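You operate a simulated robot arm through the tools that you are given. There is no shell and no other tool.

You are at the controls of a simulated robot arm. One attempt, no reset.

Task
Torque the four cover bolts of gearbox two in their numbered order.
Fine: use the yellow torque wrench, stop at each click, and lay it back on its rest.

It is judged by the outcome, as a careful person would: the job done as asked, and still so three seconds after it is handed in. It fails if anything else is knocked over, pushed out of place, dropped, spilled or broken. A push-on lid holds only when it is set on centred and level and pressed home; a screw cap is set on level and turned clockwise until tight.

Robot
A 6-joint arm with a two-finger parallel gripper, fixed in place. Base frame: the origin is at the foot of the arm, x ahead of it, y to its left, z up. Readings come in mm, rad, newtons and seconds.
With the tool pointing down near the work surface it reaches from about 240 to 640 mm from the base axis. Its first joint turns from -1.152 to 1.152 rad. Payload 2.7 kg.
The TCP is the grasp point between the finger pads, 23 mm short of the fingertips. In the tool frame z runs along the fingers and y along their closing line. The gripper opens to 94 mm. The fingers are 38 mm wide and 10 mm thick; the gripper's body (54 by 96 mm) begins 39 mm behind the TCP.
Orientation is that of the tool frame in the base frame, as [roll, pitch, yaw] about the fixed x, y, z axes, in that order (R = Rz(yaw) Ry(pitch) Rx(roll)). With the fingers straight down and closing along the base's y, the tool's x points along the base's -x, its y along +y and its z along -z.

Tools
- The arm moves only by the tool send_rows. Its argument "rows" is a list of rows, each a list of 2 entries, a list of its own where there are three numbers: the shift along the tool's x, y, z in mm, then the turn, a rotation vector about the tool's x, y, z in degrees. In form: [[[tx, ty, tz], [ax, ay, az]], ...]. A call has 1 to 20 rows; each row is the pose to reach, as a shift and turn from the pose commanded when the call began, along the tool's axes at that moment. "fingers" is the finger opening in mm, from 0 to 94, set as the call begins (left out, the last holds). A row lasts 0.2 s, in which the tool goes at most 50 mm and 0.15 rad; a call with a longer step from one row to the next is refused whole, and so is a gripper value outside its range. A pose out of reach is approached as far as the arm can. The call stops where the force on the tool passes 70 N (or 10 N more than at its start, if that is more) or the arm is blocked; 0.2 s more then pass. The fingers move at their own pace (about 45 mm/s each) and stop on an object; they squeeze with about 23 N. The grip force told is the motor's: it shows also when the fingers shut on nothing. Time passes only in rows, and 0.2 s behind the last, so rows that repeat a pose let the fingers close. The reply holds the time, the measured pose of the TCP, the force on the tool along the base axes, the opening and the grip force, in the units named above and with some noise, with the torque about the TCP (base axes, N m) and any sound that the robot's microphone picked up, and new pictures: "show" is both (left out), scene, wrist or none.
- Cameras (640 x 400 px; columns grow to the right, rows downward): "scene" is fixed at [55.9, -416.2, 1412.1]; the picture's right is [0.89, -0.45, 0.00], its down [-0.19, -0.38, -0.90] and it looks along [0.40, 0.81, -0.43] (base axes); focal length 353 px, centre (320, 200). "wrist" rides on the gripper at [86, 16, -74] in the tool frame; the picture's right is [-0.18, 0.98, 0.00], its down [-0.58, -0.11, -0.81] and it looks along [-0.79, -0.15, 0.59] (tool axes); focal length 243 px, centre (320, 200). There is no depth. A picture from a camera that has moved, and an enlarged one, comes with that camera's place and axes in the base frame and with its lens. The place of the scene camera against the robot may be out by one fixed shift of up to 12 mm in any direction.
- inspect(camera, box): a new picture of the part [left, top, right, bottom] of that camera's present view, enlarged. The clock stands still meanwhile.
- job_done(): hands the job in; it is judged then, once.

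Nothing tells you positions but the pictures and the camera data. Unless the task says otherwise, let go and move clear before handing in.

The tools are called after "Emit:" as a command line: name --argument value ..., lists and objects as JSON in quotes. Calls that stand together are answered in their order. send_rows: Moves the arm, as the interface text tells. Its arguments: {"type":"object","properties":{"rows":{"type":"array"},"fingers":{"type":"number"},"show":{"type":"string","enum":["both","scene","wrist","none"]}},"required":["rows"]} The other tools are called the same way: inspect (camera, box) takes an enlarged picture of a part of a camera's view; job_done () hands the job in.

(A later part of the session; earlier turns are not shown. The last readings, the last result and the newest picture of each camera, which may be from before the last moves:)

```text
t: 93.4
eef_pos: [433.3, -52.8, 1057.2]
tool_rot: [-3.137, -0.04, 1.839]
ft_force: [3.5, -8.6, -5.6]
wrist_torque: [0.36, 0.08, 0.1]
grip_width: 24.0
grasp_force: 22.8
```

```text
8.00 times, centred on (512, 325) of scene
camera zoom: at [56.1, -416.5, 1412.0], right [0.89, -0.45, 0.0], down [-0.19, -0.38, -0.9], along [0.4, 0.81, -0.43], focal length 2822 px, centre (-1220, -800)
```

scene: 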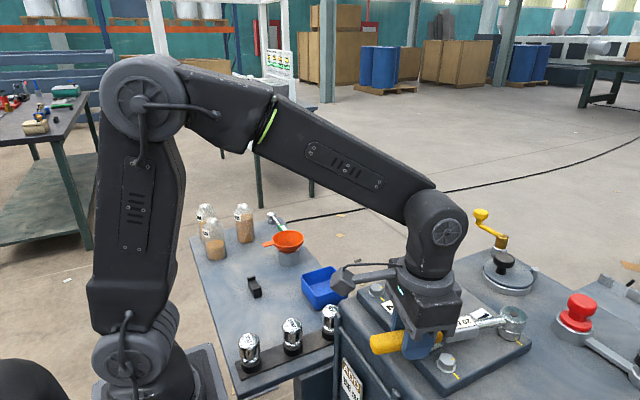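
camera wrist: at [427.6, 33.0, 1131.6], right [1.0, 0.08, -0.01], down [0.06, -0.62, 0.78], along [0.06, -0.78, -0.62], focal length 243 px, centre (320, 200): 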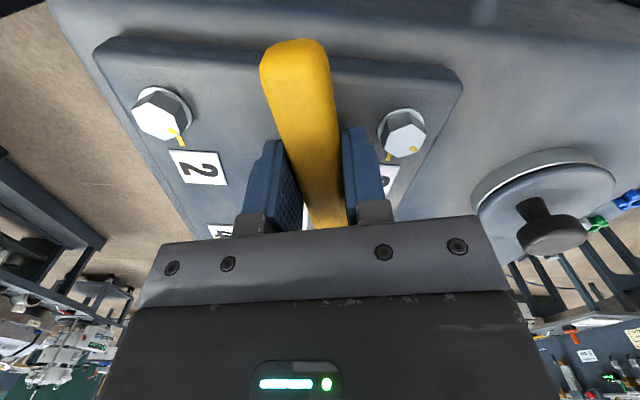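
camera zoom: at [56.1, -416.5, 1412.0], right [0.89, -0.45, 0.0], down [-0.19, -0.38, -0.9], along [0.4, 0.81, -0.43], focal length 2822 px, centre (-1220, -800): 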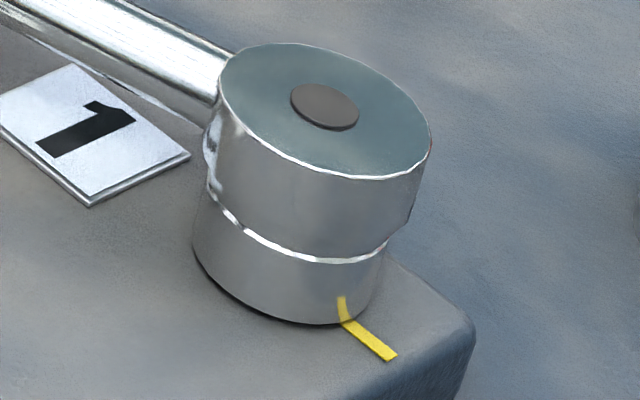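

The grip on the round handle pivots too easily to lift the head off. I'll set it back down, release, and regrip on the flat silver body close to the balance point, which also clears the other bolts.

Emit:
send_rows --rows '[[[-0.1, -0.25, 2], [0, 0, 0]], [[-0.2, -0.25, 4], [0, 0, 0]], [[-0.2, -0.25, 5], [0, 0, 0]], [[-0.2, -0.25, 5], [0, 0, 0]]]' --show "none"

Emit:
send_rows --rows '[[[0, 0, 0], [0, 0, 0]], [[0, 0, 0], [0, 0, 0]], [[0, 0, 0], [0, 0, 0]]]' --fingers 60

Emit:
inspect --camera "scene" --box '[380, 240, 540, 350]'

```text
t: 94.4
eef_pos: [433.2, -51.9, 1055.1]
tool_rot: [3.14, -0.04, 1.846]
ft_force: [6.2, -1.0, 9.6]
wrist_torque: [-0.87, -0.5, 0.78]
grip_width: 24.2
grasp_force: 23.0
```

```text
t: 95.2
eef_pos: [429.8, -53.0, 1052.4]
tool_rot: [-3.133, -0.044, 1.84]
ft_force: [-15.4, -11.8, -3.1]
wrist_torque: [-0.27, 0.49, -0.31]
grip_width: 52.0
grasp_force: 0.0
camera wrist: at [425.0, 31.5, 1129.4], right [1.0, 0.08, -0.02], down [0.07, -0.62, 0.78], along [0.06, -0.78, -0.62], focal length 243 px, centre (320, 200)
```

scene: 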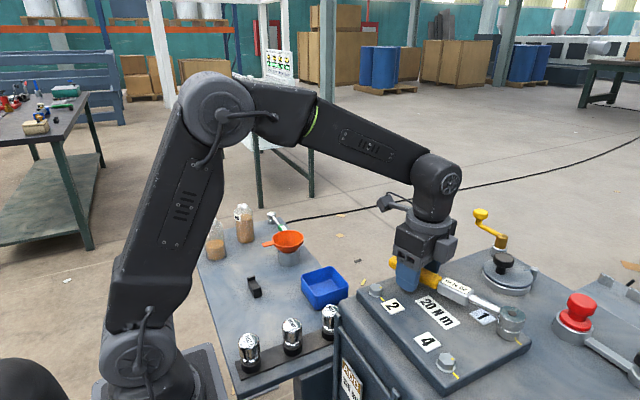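
wrist: 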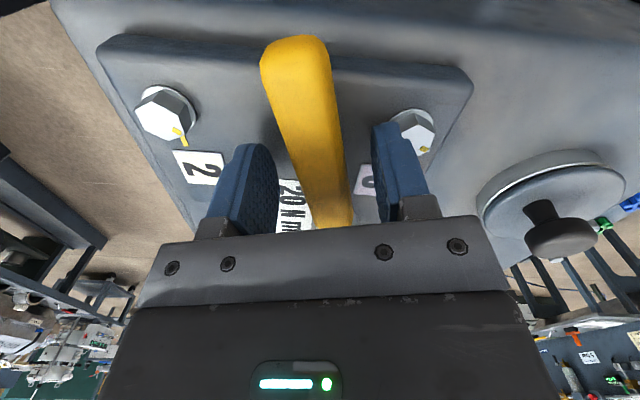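

```text
3.64 times, centred on (460, 295) of scene
camera zoom: at [55.5, -416.6, 1412.0], right [0.89, -0.45, 0.0], down [-0.19, -0.38, -0.9], along [0.4, 0.81, -0.43], focal length 1282 px, centre (-189, -146)
```

zoom: 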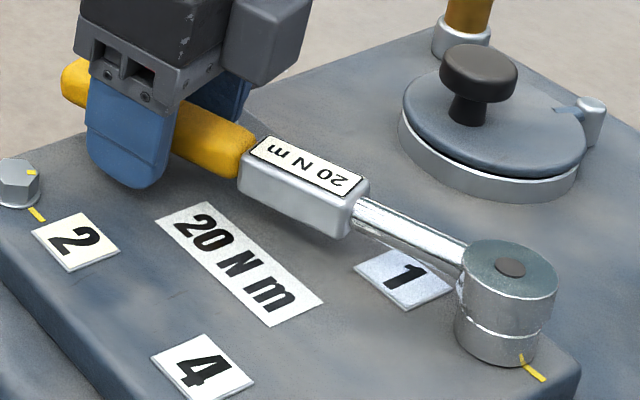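

One finger met bolt 3 while opening. I'm narrowing the opening and rising straight up.

Emit:
send_rows --rows '[[[0, 0, 0], [0, 0, 0]], [[0, 0, 0], [0, 0, 0]], [[0, 0, 0], [0, 0, 0]]]' --fingers 38

Emit:
inspect --camera "scene" --box '[380, 240, 540, 350]'

```text
t: 96.0
eef_pos: [432.9, -52.6, 1053.7]
tool_rot: [-3.14, -0.042, 1.843]
ft_force: [-0.5, -0.3, -0.6]
wrist_torque: [-0.01, -0.01, -0.01]
grip_width: 38.0
grasp_force: 0.0
camera wrist: at [426.2, 32.9, 1130.7], right [1.0, 0.09, -0.01], down [0.06, -0.62, 0.78], along [0.06, -0.78, -0.62], focal length 243 px, centre (320, 200)
```

scene: 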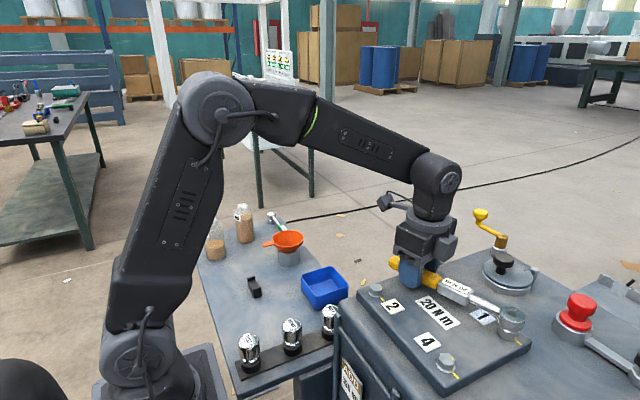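
wrist: 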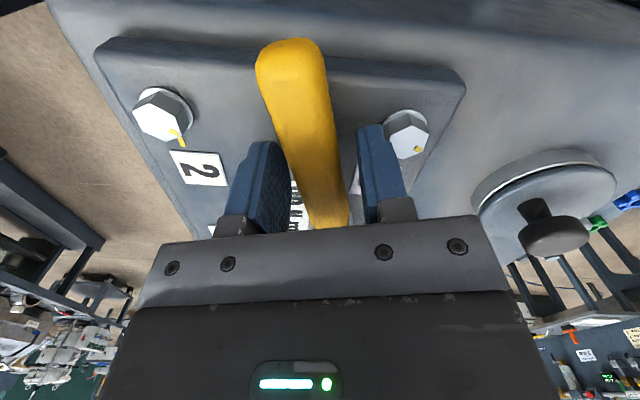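

```text
3.64 times, centred on (460, 295) of scene
camera zoom: at [55.9, -416.2, 1412.1], right [0.89, -0.45, 0.0], down [-0.19, -0.38, -0.9], along [0.4, 0.81, -0.43], focal length 1282 px, centre (-189, -146)
```

zoom: 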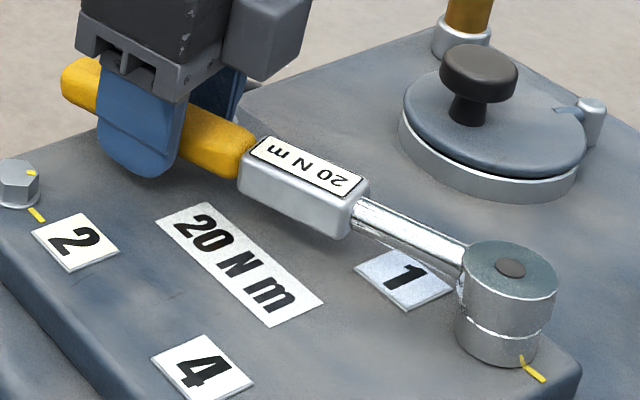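

Emit:
send_rows --rows '[[[0.3, 0, -6], [0, 0, 0]], [[0.7, 0, -16], [0, 0, 0]], [[1.3, 0, -30], [0, 0, 0]], [[2, 0, -45], [0, 0, 0]], [[2.6, 0, -60], [0, -1.2, 0]], [[3, 0, -70], [0, -2.4, 0]], [[3, 0, -70], [0, -2.4, 0]]]'

Emit:
inspect --camera "scene" --box '[370, 240, 540, 360]'

Emit:
inspect --camera "wrist" --box '[100, 20, 460, 230]'

```text
t: 97.6
eef_pos: [433.2, -52.1, 1124.0]
tool_rot: [-3.141, -0.001, 1.842]
ft_force: [0.1, -0.1, -0.5]
wrist_torque: [0.01, 0.0, 0.0]
grip_width: 38.2
grasp_force: 0.0
camera wrist: at [426.0, 35.9, 1197.9], right [1.0, 0.09, 0.0], down [0.05, -0.59, 0.81], along [0.07, -0.8, -0.59], focal length 243 px, centre (320, 200)
```

scene: 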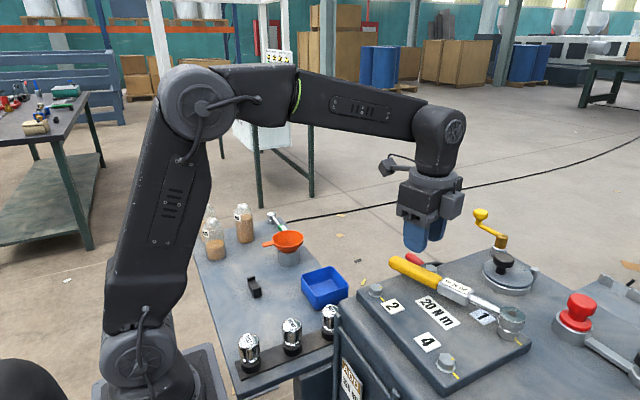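
wrist: 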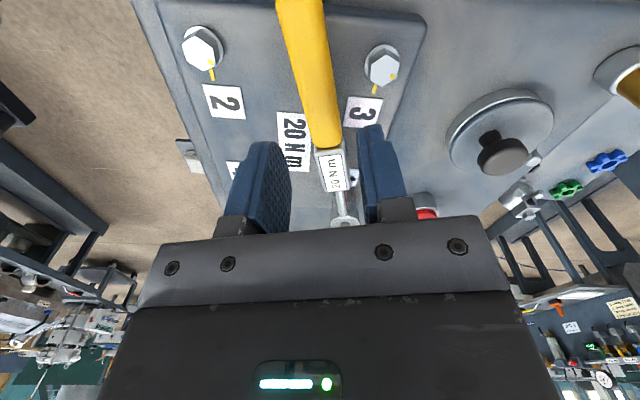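

```text
3.33 times, centred on (455, 300) of scene
camera zoom: at [55.9, -416.2, 1412.1], right [0.89, -0.45, 0.0], down [-0.19, -0.38, -0.9], along [0.4, 0.81, -0.43], focal length 1176 px, centre (-130, -133)
```

zoom: 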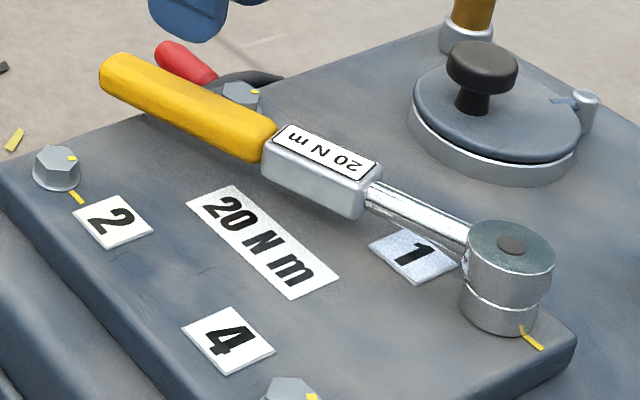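

```text
1.78 times, centred on (280, 125) of wrist
camera zoom: at [426.0, 35.9, 1197.9], right [1.0, 0.09, 0.0], down [0.05, -0.59, 0.81], along [0.07, -0.8, -0.59], focal length 431 px, centre (391, 333)
```

zoom: 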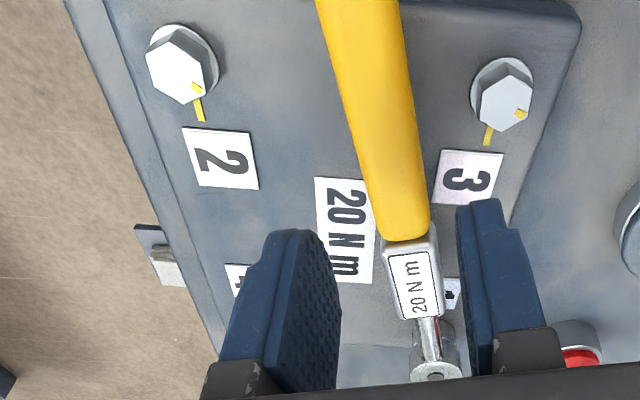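

The wrench stays upright on bolt 1. I'm moving along it to the silver body, about 88 mm from the bolt, and descending to regrip there.

Emit:
send_rows --rows '[[[-12, 0.1, 0], [0, 0, 0]], [[-27, 0.2, 0], [0, 0, 0]], [[-42, 0.3, 0], [0, 0, 0]], [[-57, 0.4, 5], [0, 0, 0]], [[-67, 0.4, 15], [0, 0, 0]], [[-67, 0.4, 28], [0, 0, 0]], [[-67, 0.4, 38], [0, 0, 0]], [[-67, 0.4, 38], [0, 0, 0]]]' --fingers 56

Emit:
inspect --camera "scene" --box '[400, 240, 540, 350]'

Emit:
inspect --camera "wrist" --box '[180, 0, 480, 230]'

```text
t: 99.4
eef_pos: [454.5, -116.1, 1086.4]
tool_rot: [-3.139, 0.0, 1.841]
ft_force: [-0.6, -0.2, -0.8]
wrist_torque: [0.0, 0.0, -0.01]
grip_width: 55.8
grasp_force: 0.1
camera wrist: at [447.7, -28.8, 1159.5], right [1.0, 0.09, 0.0], down [0.05, -0.59, 0.81], along [0.07, -0.8, -0.59], focal length 243 px, centre (320, 200)
```

scene: 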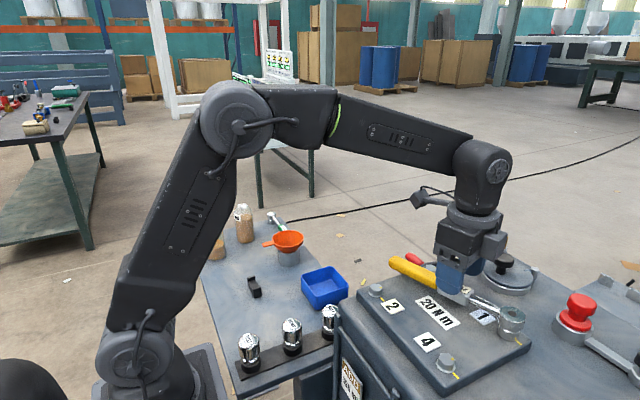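
wrist: 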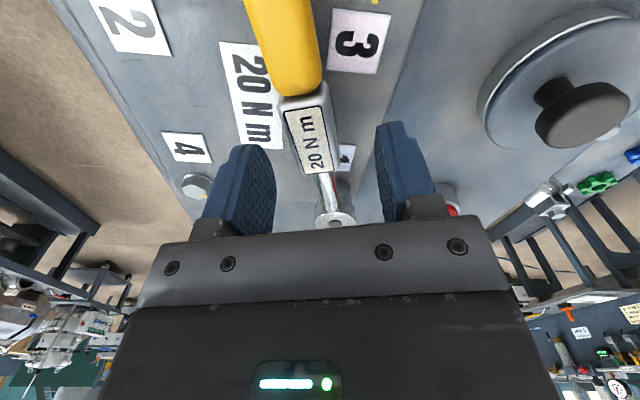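

```text
3.64 times, centred on (470, 295) of scene
camera zoom: at [55.9, -416.2, 1412.1], right [0.89, -0.45, 0.0], down [-0.19, -0.38, -0.9], along [0.4, 0.81, -0.43], focal length 1282 px, centre (-226, -146)
```

zoom: 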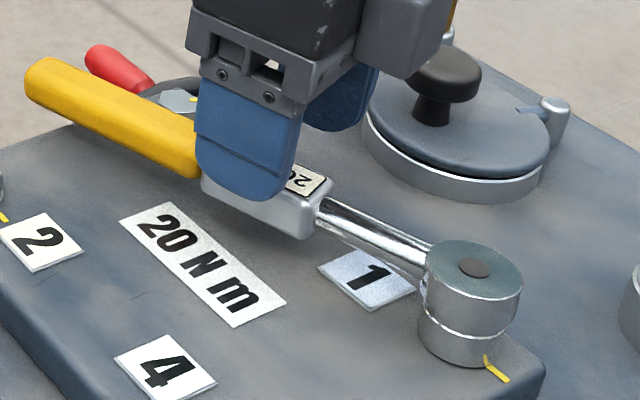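

```text
1.74 times, centred on (330, 115) of wrist
camera zoom: at [447.7, -28.8, 1159.5], right [1.0, 0.09, 0.0], down [0.05, -0.59, 0.81], along [0.07, -0.8, -0.59], focal length 422 px, centre (303, 348)
```

zoom: 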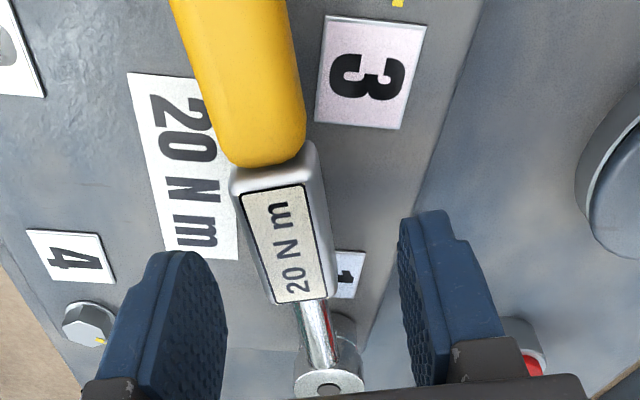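

The handle points at about 107.5° and droops slightly, by about 3°. I'm aligning the tool with it before descending onto the body.

Emit:
send_rows --rows '[[[0.5, -3.2, 0], [0, -1.5, -1]], [[1, -6.4, 0], [0, -3, -2]], [[1, -6.4, 8], [0, -3, -2]], [[1, -6.4, 18], [0, -3, -2]], [[1, -6.4, 28], [0, -3, -2]], [[1, -6.4, 36], [0, -3, -2]], [[1, -6.4, 36], [0, -3, -2]]]'

Emit:
inspect --camera "scene" --box '[400, 240, 540, 350]'

Emit:
inspect --camera "wrist" --box '[180, 0, 480, 230]'

```text
t: 101.0
eef_pos: [444.4, -115.6, 1051.6]
tool_rot: [-3.138, 0.052, 1.878]
ft_force: [0.1, -0.4, -0.1]
wrist_torque: [0.02, 0.0, 0.0]
grip_width: 56.2
grasp_force: 0.1
camera wrist: at [432.7, -25.6, 1119.5], right [0.99, 0.12, 0.01], down [0.06, -0.55, 0.84], along [0.1, -0.83, -0.55], focal length 243 px, centre (320, 200)
```

scene: 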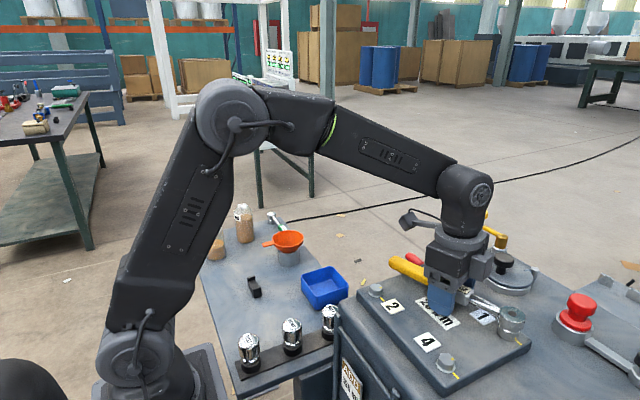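
wrist: 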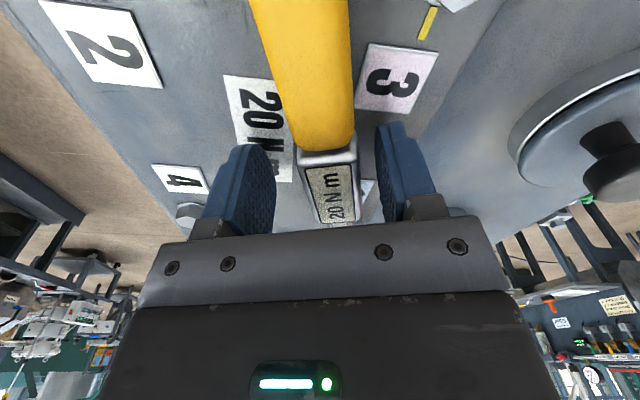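

```text
3.64 times, centred on (470, 295) of scene
camera zoom: at [55.9, -416.2, 1412.1], right [0.89, -0.45, 0.0], down [-0.19, -0.38, -0.9], along [0.4, 0.81, -0.43], focal length 1282 px, centre (-226, -146)
```

zoom: 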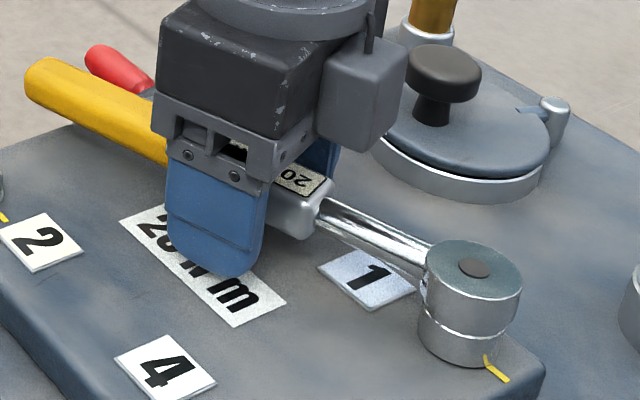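

```text
1.74 times, centred on (330, 115) of wrist
camera zoom: at [432.7, -25.6, 1119.5], right [0.99, 0.12, 0.01], down [0.06, -0.55, 0.84], along [0.1, -0.83, -0.55], focal length 422 px, centre (303, 348)
```

zoom: 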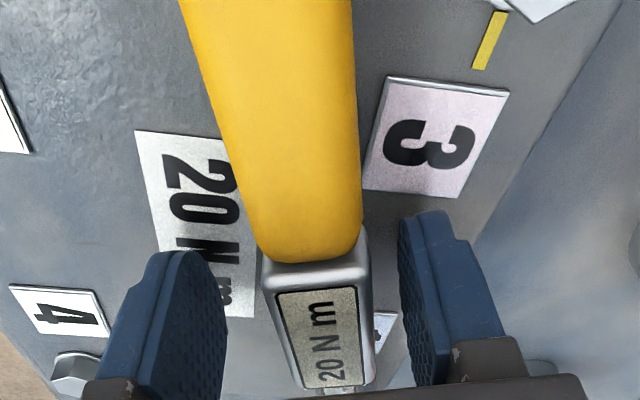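

The body sits centred between the pads. Closing.

Emit:
send_rows --rows '[[[0, 0, 0], [0, 0, 0]], [[0, 0, 0], [0, 0, 0]], [[0, 0, 0], [0, 0, 0]], [[0, 0, 0], [0, 0, 0]], [[0, 0, 0], [0, 0, 0]]]' --fingers 0

Emit:
inspect --camera "scene" --box '[400, 240, 540, 350]'

```text
t: 102.2
eef_pos: [445.5, -115.7, 1050.9]
tool_rot: [-3.138, 0.054, 1.879]
ft_force: [5.9, 3.7, -3.1]
wrist_torque: [0.34, -0.05, 0.74]
grip_width: 27.1
grasp_force: 23.0
camera wrist: at [433.1, -25.1, 1119.5], right [0.99, 0.12, 0.01], down [0.06, -0.55, 0.84], along [0.11, -0.83, -0.55], focal length 243 px, centre (320, 200)
```

scene: 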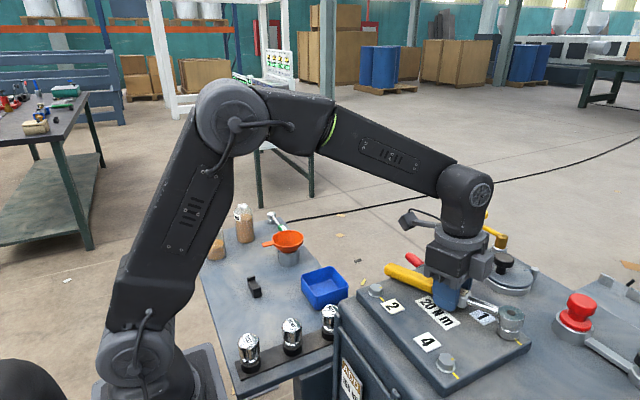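
wrist: 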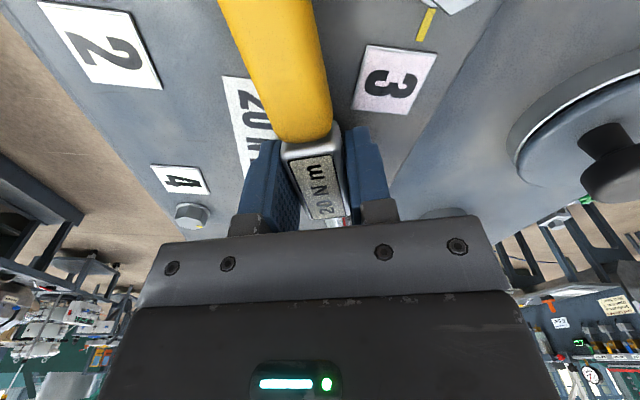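

```text
3.64 times, centred on (470, 295) of scene
camera zoom: at [56.2, -416.1, 1412.1], right [0.89, -0.45, 0.0], down [-0.19, -0.38, -0.9], along [0.4, 0.81, -0.43], focal length 1282 px, centre (-226, -146)
```

zoom: 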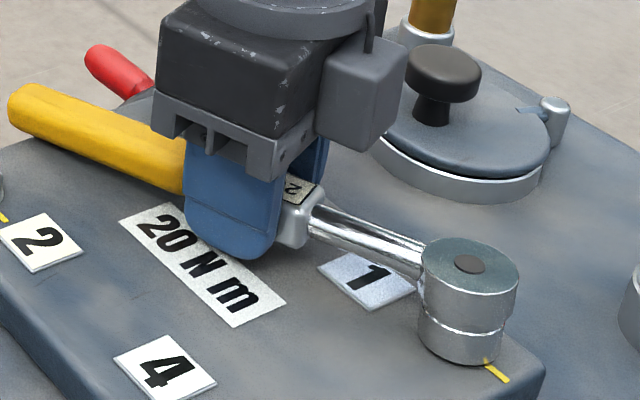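

Gripped on the body (27 mm). I'm relieving the sideways offset and levelling the wrench by pitching back 3°.

Emit:
send_rows --rows '[[[0, 1.2, 0], [0, 0, 0]], [[-0.1, 2.4, -0.8], [0, 0.5, 0]], [[-0.1, 2.4, -2.4], [0, 1.5, 0]], [[-0.1, 2.4, -4], [0, 2.5, 0]], [[-0.1, 2.4, -4.7], [0, 3, 0]], [[-0.1, 2.4, -4.7], [0, 3, 0]]]' --show "none"

Emit:
inspect --camera "scene" --box '[400, 240, 540, 350]'

```text
t: 103.6
eef_pos: [448.4, -116.9, 1054.7]
tool_rot: [-3.14, 0.001, 1.875]
ft_force: [2.5, -5.0, 2.4]
wrist_torque: [-0.6, -0.25, 0.12]
grip_width: 25.4
grasp_force: 23.2
```

```text
3.64 times, centred on (470, 295) of scene
camera zoom: at [56.0, -416.4, 1412.0], right [0.89, -0.45, 0.0], down [-0.19, -0.38, -0.9], along [0.4, 0.81, -0.43], focal length 1282 px, centre (-226, -146)
```

zoom: 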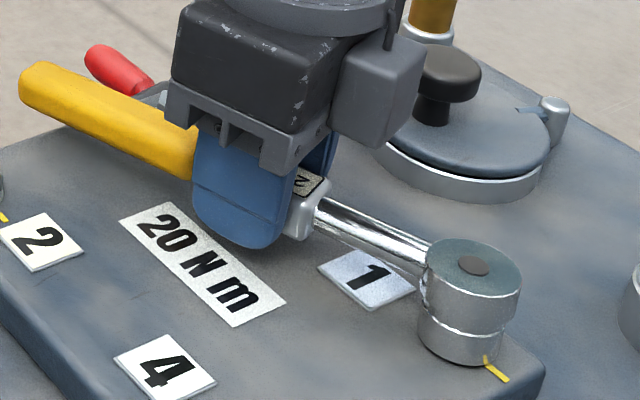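

Emit:
send_rows --rows '[[[0, 0, -0.4], [0, 0, 0]], [[0, 0, -0.8], [0, 0, 0]], [[0, 0, -1.2], [0, 0, 0]], [[0, 0, -1.8], [0, 0, 0]], [[0, 0, -2.4], [0, 0, 0]], [[0, 0, -3], [0, 0, 0]]]' --show "none"

Emit:
inspect --camera "scene" --box '[400, 240, 540, 350]'

```text
t: 105.0
eef_pos: [448.2, -116.8, 1057.1]
tool_rot: [-3.138, 0.001, 1.876]
ft_force: [15.8, -21.0, -14.5]
wrist_torque: [0.56, 0.02, 0.8]
grip_width: 26.0
grasp_force: 22.9
```

```text
3.64 times, centred on (470, 295) of scene
camera zoom: at [56.6, -416.9, 1411.8], right [0.89, -0.45, 0.0], down [-0.19, -0.38, -0.9], along [0.4, 0.81, -0.43], focal length 1282 px, centre (-226, -146)
```

zoom: 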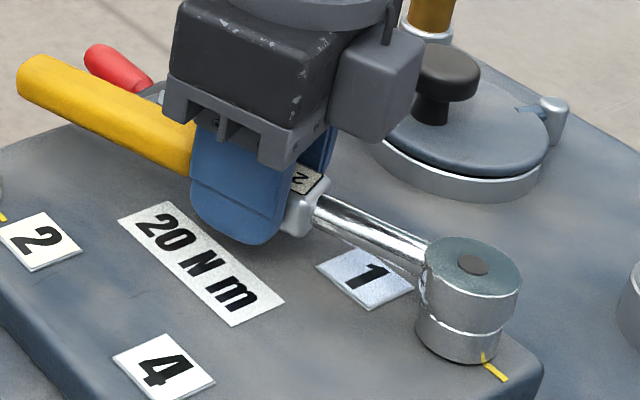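

The upward pull built a radial load, so the socket is binding sideways. I'm relieving that before lifting further.

Emit:
send_rows --rows '[[[-0.6, 0.2, 1], [0, 0, 0]], [[-1.1, 0.4, 1.5], [0, 0, 0]], [[-1.1, 0.4, 1.5], [0, 0, 0]]]' --show "none"

```text
t: 105.8
eef_pos: [448.0, -117.6, 1056.4]
tool_rot: [-3.14, 0.0, 1.877]
ft_force: [3.3, -3.9, 1.1]
wrist_torque: [-0.61, -0.25, 0.21]
grip_width: 25.9
grasp_force: 23.1
```

I'll back off about 2° to unload the hex flats, then try lifting again.

Emit:
send_rows --rows '[[[0, -0.8, -0.2], [0, 0, -0.5]], [[0, -1.6, -0.4], [0, 0, -1]], [[0, -2.3, -0.6], [0, 0, -1.5]], [[0, -3.1, -0.7], [0, 0, -2]], [[0, -3.1, -0.7], [0, 0, -2]]]' --show "none"

```text
t: 107.0
eef_pos: [445.6, -117.6, 1056.1]
tool_rot: [-3.137, -0.003, 1.911]
ft_force: [4.6, -4.5, -3.3]
wrist_torque: [-0.21, -0.12, 0.23]
grip_width: 25.9
grasp_force: 22.7
```

Emit:
send_rows --rows '[[[-0.2, 0.1, -0.5], [0, 0, 0]], [[-0.3, 0.2, -1], [0, 0, 0]], [[-0.3, 0.2, -1.5], [0, 0, 0]], [[-0.3, 0.2, -2], [0, 0, 0]]]' --show "none"

Emit:
inspect --camera "scene" --box '[490, 300, 535, 350]'

```text
t: 108.0
eef_pos: [444.2, -117.9, 1059.6]
tool_rot: [-3.136, -0.004, 1.913]
ft_force: [0.0, 3.2, -5.9]
wrist_torque: [0.34, 0.08, 0.13]
grip_width: 25.7
grasp_force: 23.5
```

```text
8.00 times, centred on (512, 325) of scene
camera zoom: at [56.1, -416.1, 1412.1], right [0.89, -0.45, 0.0], down [-0.19, -0.38, -0.9], along [0.4, 0.81, -0.43], focal length 2822 px, centre (-1220, -800)
```

zoom: 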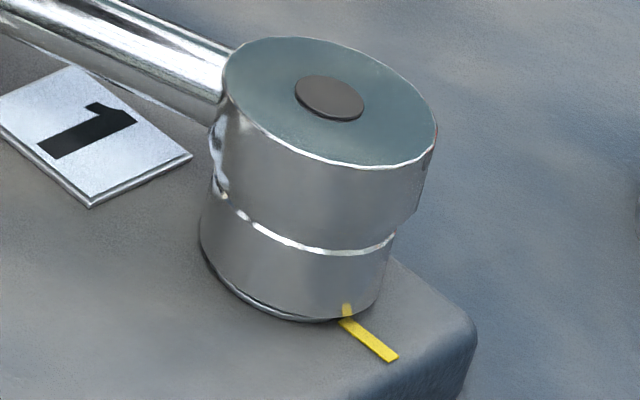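

The head has risen about 2 mm. Continuing slowly.

Emit:
send_rows --rows '[[[0, 0, -0.5], [0, 0, 0.3]], [[0, 0, -1], [0, 0, -0.3]], [[0, 0, -1.5], [0, 0, 0.3]], [[0, 0, -2], [0, 0, -0.3]], [[0, 0, -2.5], [0, 0, 0]], [[0, 0, -3], [0, 0, 0]]]' --show "none"

Emit:
inspect --camera "scene" --box '[490, 300, 535, 350]'

```text
t: 109.4
eef_pos: [444.2, -117.1, 1062.1]
tool_rot: [-3.138, -0.002, 1.913]
ft_force: [1.7, 3.6, -6.7]
wrist_torque: [0.42, 0.07, 0.32]
grip_width: 25.6
grasp_force: 23.4
```

```text
8.00 times, centred on (512, 325) of scene
camera zoom: at [56.1, -416.1, 1412.1], right [0.89, -0.45, 0.0], down [-0.19, -0.38, -0.9], along [0.4, 0.81, -0.43], focal length 2822 px, centre (-1220, -800)
```

zoom: 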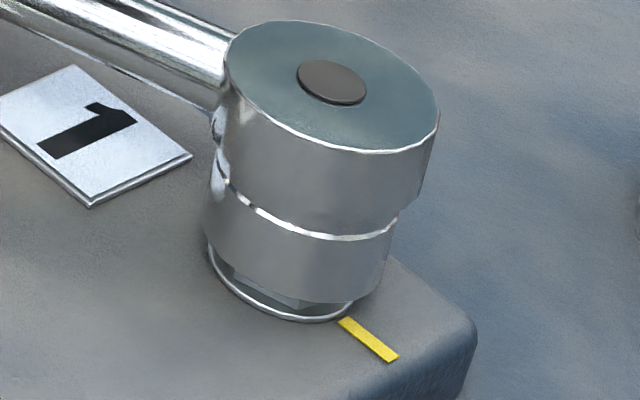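

The socket is coming off cleanly; the flange is visible beneath it. Continuing the lift.

Emit:
send_rows --rows '[[[0, 0, -1], [0, 0, 0]], [[0, 0, -2], [0, 0, 0]], [[0, 0, -3], [0, 0, 0]], [[0, 0, -4], [0, 0, 0]], [[0, 0, -5], [0, 0, 0]], [[0, 0, -6], [0, 0, 0]], [[0, 0, -7], [0, 0, 0]], [[0, 0, -8], [0, 0, 0]]]' --show "none"

Emit:
inspect --camera "scene" --box '[490, 300, 535, 350]'

```text
t: 111.2
eef_pos: [445.7, -117.9, 1070.5]
tool_rot: [-3.138, 0.0, 1.912]
ft_force: [-0.1, 0.0, -3.0]
wrist_torque: [-0.04, 0.02, -0.02]
grip_width: 25.9
grasp_force: 22.6
```

```text
8.00 times, centred on (512, 325) of scene
camera zoom: at [56.0, -416.2, 1412.1], right [0.89, -0.45, 0.0], down [-0.19, -0.38, -0.9], along [0.4, 0.81, -0.43], focal length 2822 px, centre (-1220, -800)
```

zoom: 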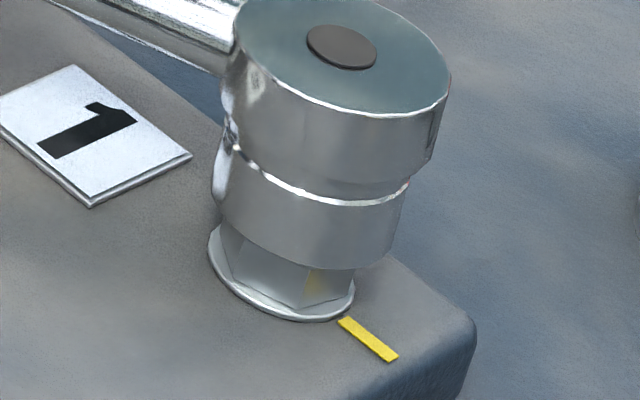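

It's free: the load is just the wrench's weight, balanced at this grip. I'm raising it to view bolt 1's mark.

Emit:
send_rows --rows '[[[0, 0, -4], [0, 0, 0]], [[0, 0, -10], [0, 0, 0]], [[0, 0, -18], [0, 0, 0]], [[0, 0, -26], [0, 0, 0]], [[0, 0, -30], [0, 0, 0]], [[0, 0, -30], [0, 0, 0]]]'

Emit:
inspect --camera "scene" --box '[490, 315, 530, 340]'

Emit:
inspect --camera "scene" --box '[420, 250, 540, 340]'

Emit:
inspect --camera "wrist" --box '[60, 0, 500, 240]'

```text
t: 112.6
eef_pos: [445.7, -118.0, 1101.0]
tool_rot: [-3.138, -0.001, 1.912]
ft_force: [-0.7, 0.5, -3.3]
wrist_torque: [-0.03, 0.0, 0.03]
grip_width: 25.6
grasp_force: 23.0
camera wrist: at [432.3, -31.6, 1172.9], right [0.99, 0.16, 0.0], down [0.09, -0.58, 0.81], along [0.12, -0.8, -0.59], focal length 243 px, centre (320, 200)
```

scene: 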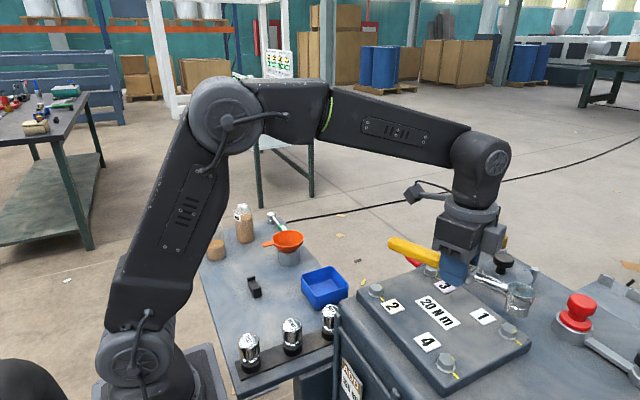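
wrist: 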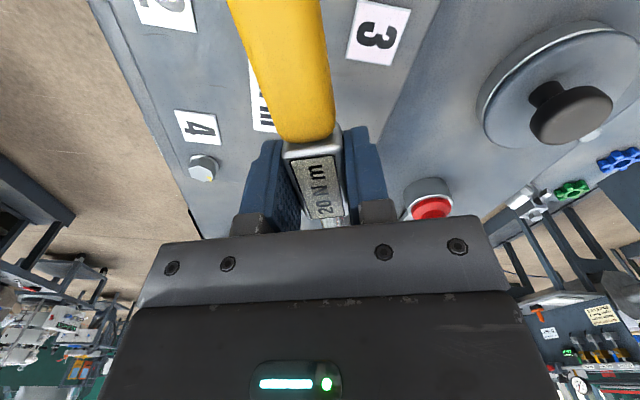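

```text
16.00 times, centred on (510, 328) of scene
camera zoom: at [56.0, -416.2, 1412.1], right [0.89, -0.45, 0.0], down [-0.19, -0.38, -0.9], along [0.4, 0.81, -0.43], focal length 5643 px, centre (-2720, -1840)
```

zoom: 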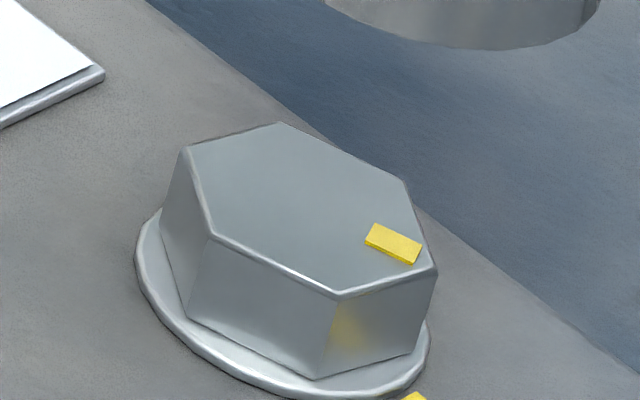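

```text
4.44 times, centred on (480, 295) of scene
camera zoom: at [56.0, -416.2, 1412.1], right [0.89, -0.45, 0.0], down [-0.19, -0.38, -0.9], along [0.4, 0.81, -0.43], focal length 1568 px, centre (-391, -222)
```

zoom: 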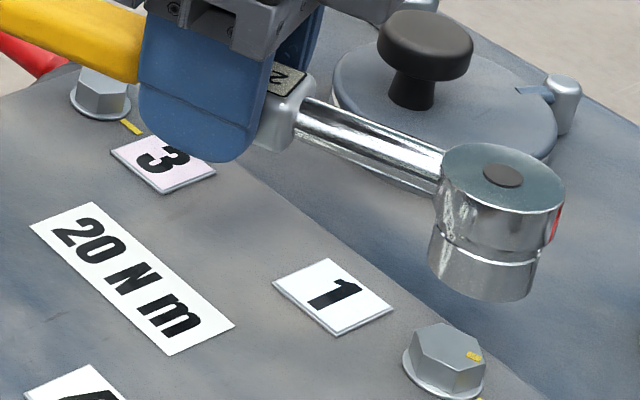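

```text
1.45 times, centred on (280, 120) of wrist
camera zoom: at [432.3, -31.6, 1172.9], right [0.99, 0.16, 0.0], down [0.09, -0.58, 0.81], along [0.12, -0.8, -0.59], focal length 353 px, centre (378, 316)
```

zoom: 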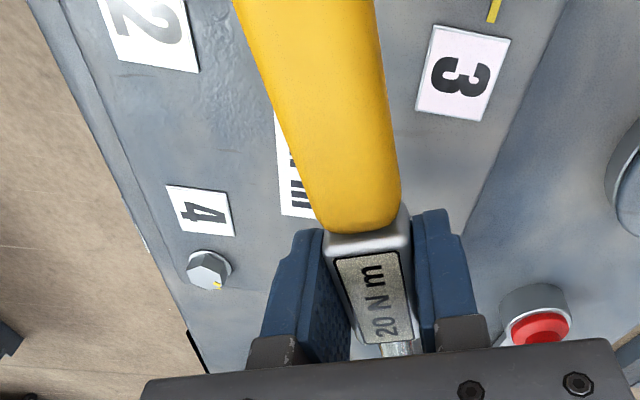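

Bolt 1's mark is now at about −70°, so the wrench drives the bolt directly with no ratchet, and about 20° remains to the cover mark. I'll reseat with the handle toward 230°, one set of hex flats round, where the sweep is clear of every bolt.

Emit:
send_rows --rows '[[[-0.9, -12.5, -4], [0, 0, -8]], [[-3.5, -24.8, -10], [0, 0, -16]], [[-7.8, -36.6, -10], [0, 0, -24]], [[-13.7, -47.7, -10], [0, 0, -32]], [[-21.1, -57.9, -10], [0, 0, -40]], [[-29.8, -66.9, -10], [0, 0, -48]], [[-39.7, -74.6, -10], [0, 0, -56]], [[-50.6, -80.9, -10], [0, 0, -64]], [[-62.2, -85.6, -10], [0, 0, -72]], [[-74.4, -88.6, -10], [0, 0, -80]], [[-86.9, -90, -10], [0, 0, -88]], [[-99.4, -89.5, -10], [0, 0, -96]], [[-111.8, -87.3, -10], [0, 0, -104]], [[-123.7, -83.5, -10], [0, 0, -112]], [[-135.3, -77.8, -10], [0, 0, -120.2]], [[-135.3, -77.8, -10], [0, 0, -120.2]], [[-135.3, -77.8, -10], [0, 0, -120.2]]]'

Emit:
inspect --camera "scene" --box '[440, 270, 540, 350]'

Emit:
inspect --camera "wrist" --box '[60, 0, 500, 240]'

```text
t: 116.2
eef_pos: [416.6, -272.3, 1108.5]
tool_rot: [3.139, -0.004, -2.272]
ft_force: [0.1, -0.6, -2.5]
wrist_torque: [0.01, -0.02, 0.03]
grip_width: 25.8
grasp_force: 23.1
camera wrist: at [349.6, -327.1, 1182.5], right [-0.63, 0.78, 0.0], down [0.46, 0.37, 0.8], along [0.62, 0.51, -0.59], focal length 243 px, centre (320, 200)
```

scene: 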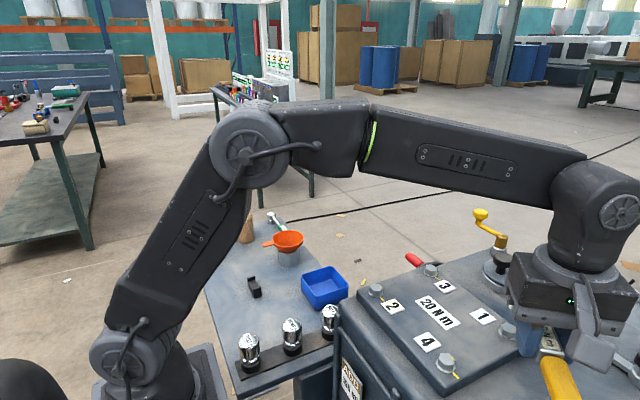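
wrist: 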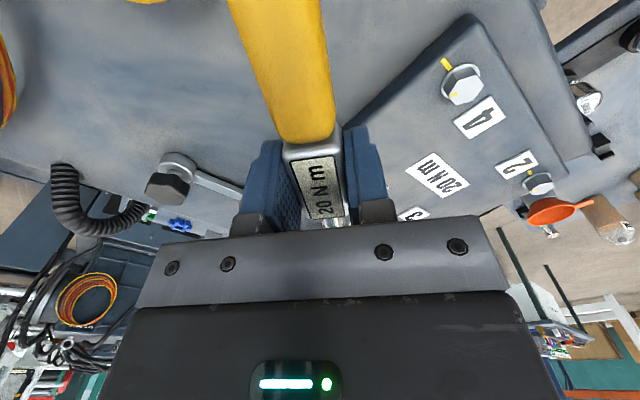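

```text
5.00 times, centred on (490, 310) of scene
camera zoom: at [56.0, -416.2, 1412.1], right [0.89, -0.45, 0.0], down [-0.19, -0.38, -0.9], along [0.4, 0.81, -0.43], focal length 1764 px, centre (-530, -350)
```

zoom: 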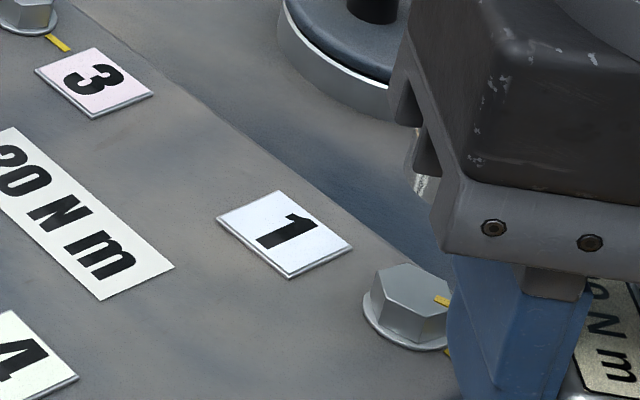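

```text
1.45 times, centred on (280, 120) of wrist
camera zoom: at [349.6, -327.1, 1182.5], right [-0.63, 0.78, 0.0], down [0.46, 0.37, 0.8], along [0.62, 0.51, -0.59], focal length 353 px, centre (378, 316)
```

zoom: 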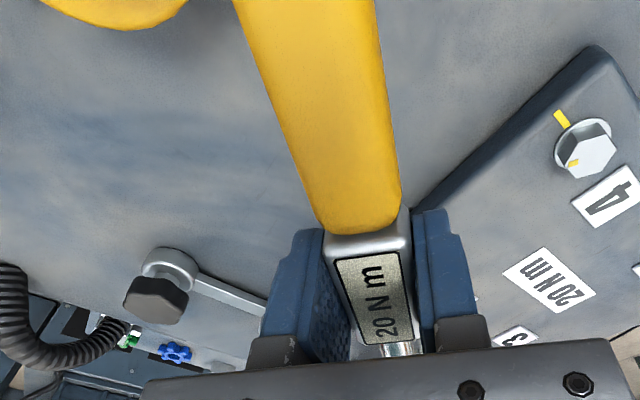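

From this side the gripper blocks the scene camera's view of the bolt. I'll use the equivalent 170° handle angle instead, where I can see the socket and still sweep clear.

Emit:
send_rows --rows '[[[-3, 10, 0], [0, 0, 7.5]], [[-7, 20, 0], [0, 0, 15]], [[-12, 30, 0], [0, 0, 22.5]], [[-18, 40, 0], [0, 0, 30]], [[-25, 50, 0], [0, 0, 37.5]], [[-32, 60, 0], [0, 0, 45]], [[-40, 70, 0], [0, 0, 52.5]], [[-47.4, 77.9, 0], [0, 0, 59.8]], [[-47.4, 77.9, 0], [0, 0, 59.8]], [[-47.4, 77.9, 0], [0, 0, 59.8]]]'

Emit:
inspect --camera "scene" --box '[440, 270, 540, 350]'

Emit:
inspect --camera "scene" --box '[490, 315, 530, 340]'

```text
t: 118.4
eef_pos: [388.3, -184.8, 1110.7]
tool_rot: [-3.139, -0.003, 2.966]
ft_force: [-0.2, -0.6, -2.8]
wrist_torque: [0.0, -0.02, -0.05]
grip_width: 26.0
grasp_force: 23.2
camera wrist: at [307.5, -153.7, 1183.0], right [0.35, 0.94, 0.0], down [0.56, -0.21, 0.8], along [0.75, -0.29, -0.59], focal length 243 px, centre (320, 200)
```

scene: 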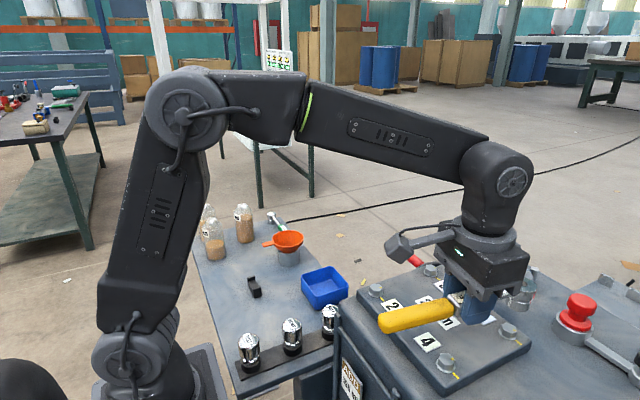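
wrist: 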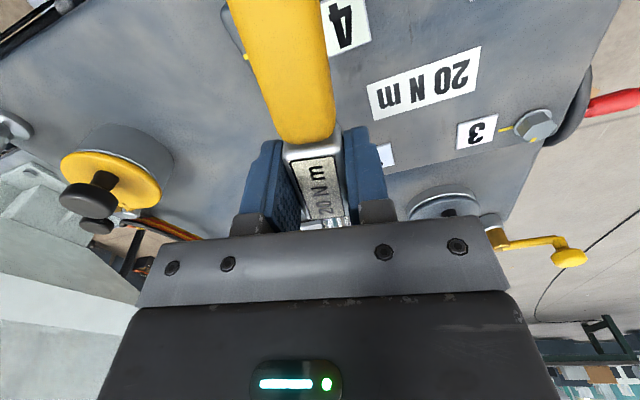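

```text
5.00 times, centred on (490, 310) of scene
camera zoom: at [56.0, -416.2, 1412.1], right [0.89, -0.45, 0.0], down [-0.19, -0.38, -0.9], along [0.4, 0.81, -0.43], focal length 1764 px, centre (-530, -350)
```

zoom: 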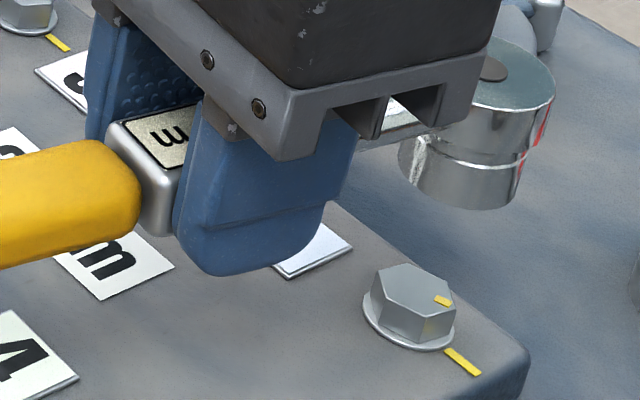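

```text
16.00 times, centred on (510, 328) of scene
camera zoom: at [56.0, -416.2, 1412.1], right [0.89, -0.45, 0.0], down [-0.19, -0.38, -0.9], along [0.4, 0.81, -0.43], focal length 5643 px, centre (-2720, -1840)
```

zoom: 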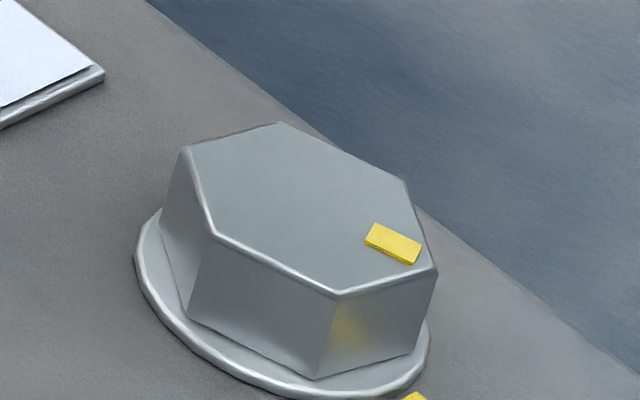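

Emit:
inspect --camera "scene" --box '[500, 270, 550, 320]'

```text
8.00 times, centred on (525, 295) of scene
camera zoom: at [56.0, -416.2, 1412.1], right [0.89, -0.45, 0.0], down [-0.19, -0.38, -0.9], along [0.4, 0.81, -0.43], focal length 2822 px, centre (-1320, -560)
```

zoom: 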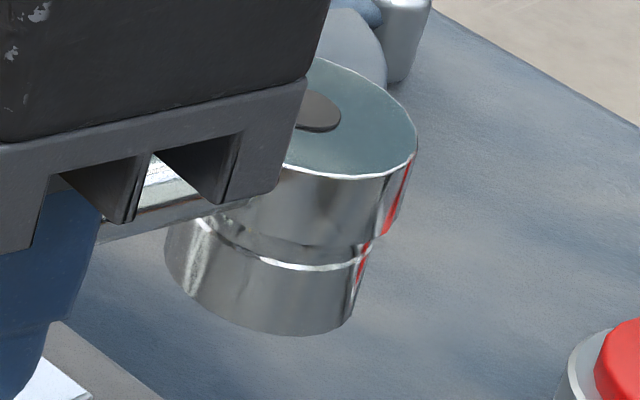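

The head computes to about (475.5, −200.3), level and over bolt 1. Descending to just above the hex.

Emit:
send_rows --rows '[[[0.2, -0.1, 6], [0, 0, 0]], [[0.4, -0.2, 14], [0, 0, 0]], [[0.4, -0.2, 22], [0, 0, 0]], [[0.4, -0.2, 29], [0, 0, 0]], [[0.4, -0.2, 34], [0, 0, 0]], [[0.4, -0.2, 36], [0, 0, 0]], [[0.4, -0.2, 36], [0, 0, 0]]]'

Emit:
inspect --camera "scene" --box '[490, 290, 535, 345]'

Emit:
inspect --camera "scene" --box '[494, 315, 530, 340]'

```text
t: 120.0
eef_pos: [387.8, -183.8, 1073.3]
tool_rot: [-3.14, -0.005, 2.965]
ft_force: [-0.7, 0.2, -3.2]
wrist_torque: [0.03, -0.01, 0.04]
grip_width: 26.1
grasp_force: 22.9
camera wrist: at [306.3, -153.2, 1147.0], right [0.35, 0.94, 0.0], down [0.56, -0.21, 0.8], along [0.75, -0.28, -0.59], focal length 243 px, centre (320, 200)
```

scene: 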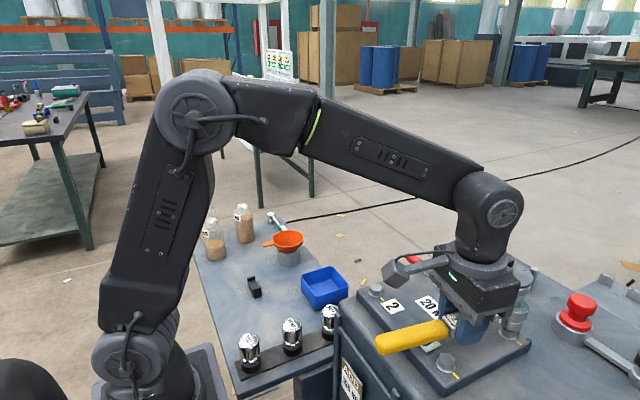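
wrist: 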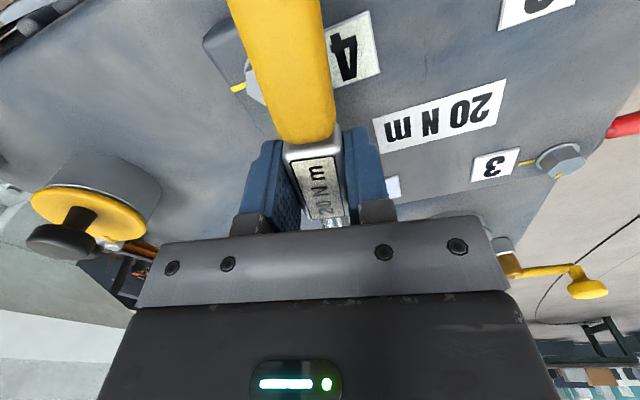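

```text
7.27 times, centred on (512, 318) of scene
camera zoom: at [56.0, -416.2, 1412.1], right [0.89, -0.45, 0.0], down [-0.19, -0.38, -0.9], along [0.4, 0.81, -0.43], focal length 2565 px, centre (-1080, -654)
```

zoom: 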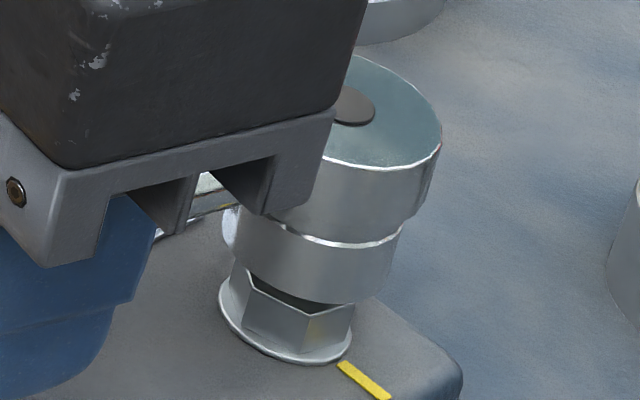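

```text
16.00 times, centred on (512, 328) of scene
camera zoom: at [56.0, -416.2, 1412.1], right [0.89, -0.45, 0.0], down [-0.19, -0.38, -0.9], along [0.4, 0.81, -0.43], focal length 5643 px, centre (-2752, -1840)
```

zoom: 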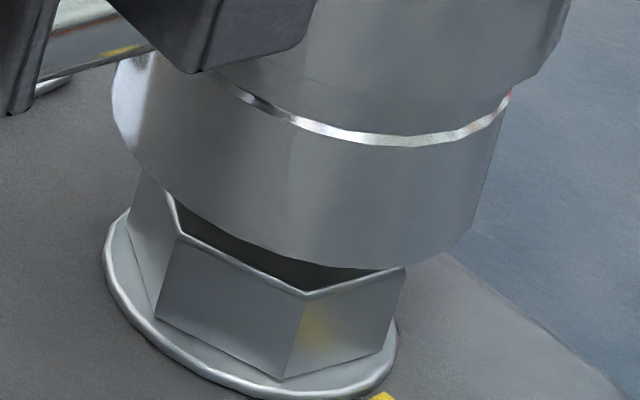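

The alignment matches the earlier successful seating. Lowering gently onto the hex.

Emit:
send_rows --rows '[[[0, 0, 2], [0, 0, 0]], [[0, 0, 4], [0, 0, 0]], [[0, 0, 6], [0, 0, 0]], [[0, 0, 7.5], [0, 0, 0]], [[0, 0, 9], [0, 0, 0]], [[0, 0, 9], [0, 0, 0]]]' --show "none"

Emit:
inspect --camera "scene" --box '[494, 315, 530, 340]'

```text
t: 121.4
eef_pos: [387.9, -184.6, 1064.8]
tool_rot: [-3.139, -0.003, 2.965]
ft_force: [-0.1, 0.4, -2.8]
wrist_torque: [0.0, -0.04, -0.03]
grip_width: 26.0
grasp_force: 23.4
```

```text
16.00 times, centred on (512, 328) of scene
camera zoom: at [56.0, -416.2, 1412.1], right [0.89, -0.45, 0.0], down [-0.19, -0.38, -0.9], along [0.4, 0.81, -0.43], focal length 5643 px, centre (-2752, -1840)
```

zoom: 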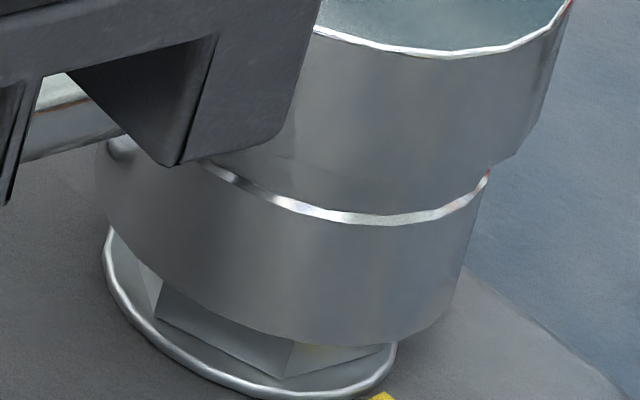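

Emit:
send_rows --rows '[[[0, 0, 1], [0, 0, 0]], [[0, 0, 2], [0, 0, 0]], [[0, 0, 3], [0, 0, 0]], [[0, 0, 3], [0, 0, 0]]]' --show "none"

Emit:
inspect --camera "scene" --box '[494, 315, 530, 340]'

```text
t: 122.4
eef_pos: [388.4, -185.6, 1062.1]
tool_rot: [-3.141, -0.004, 2.964]
ft_force: [-0.3, -0.6, -4.0]
wrist_torque: [-0.02, -0.03, 0.0]
grip_width: 25.7
grasp_force: 22.9
```

```text
16.00 times, centred on (512, 328) of scene
camera zoom: at [56.0, -416.2, 1412.1], right [0.89, -0.45, 0.0], down [-0.19, -0.38, -0.9], along [0.4, 0.81, -0.43], focal length 5643 px, centre (-2752, -1840)
```

zoom: 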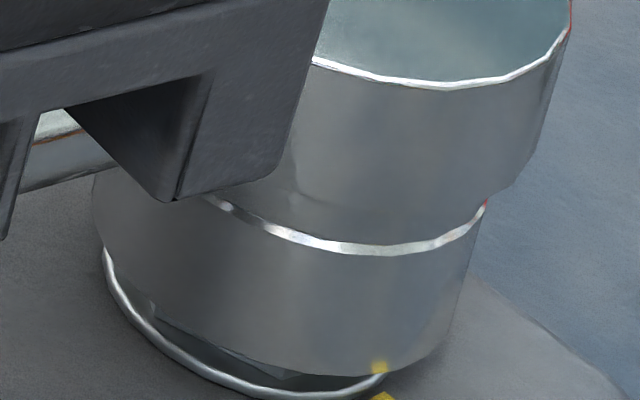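

It's sliding on with no resistance. Continuing down to the seat.

Emit:
send_rows --rows '[[[0, 0, 1.5], [0, 0, 0]], [[0, 0, 3], [0, 0, 0]], [[0, 0, 4], [0, 0, 0]], [[0, 0, 5], [0, 0, 0]], [[0, 0, 5], [0, 0, 0]]]' --show "none"

```text
t: 123.6
eef_pos: [388.3, -184.0, 1056.4]
tool_rot: [-3.14, -0.003, 2.966]
ft_force: [-0.8, -0.7, -1.7]
wrist_torque: [-0.08, -0.1, -0.11]
grip_width: 25.6
grasp_force: 22.7
```

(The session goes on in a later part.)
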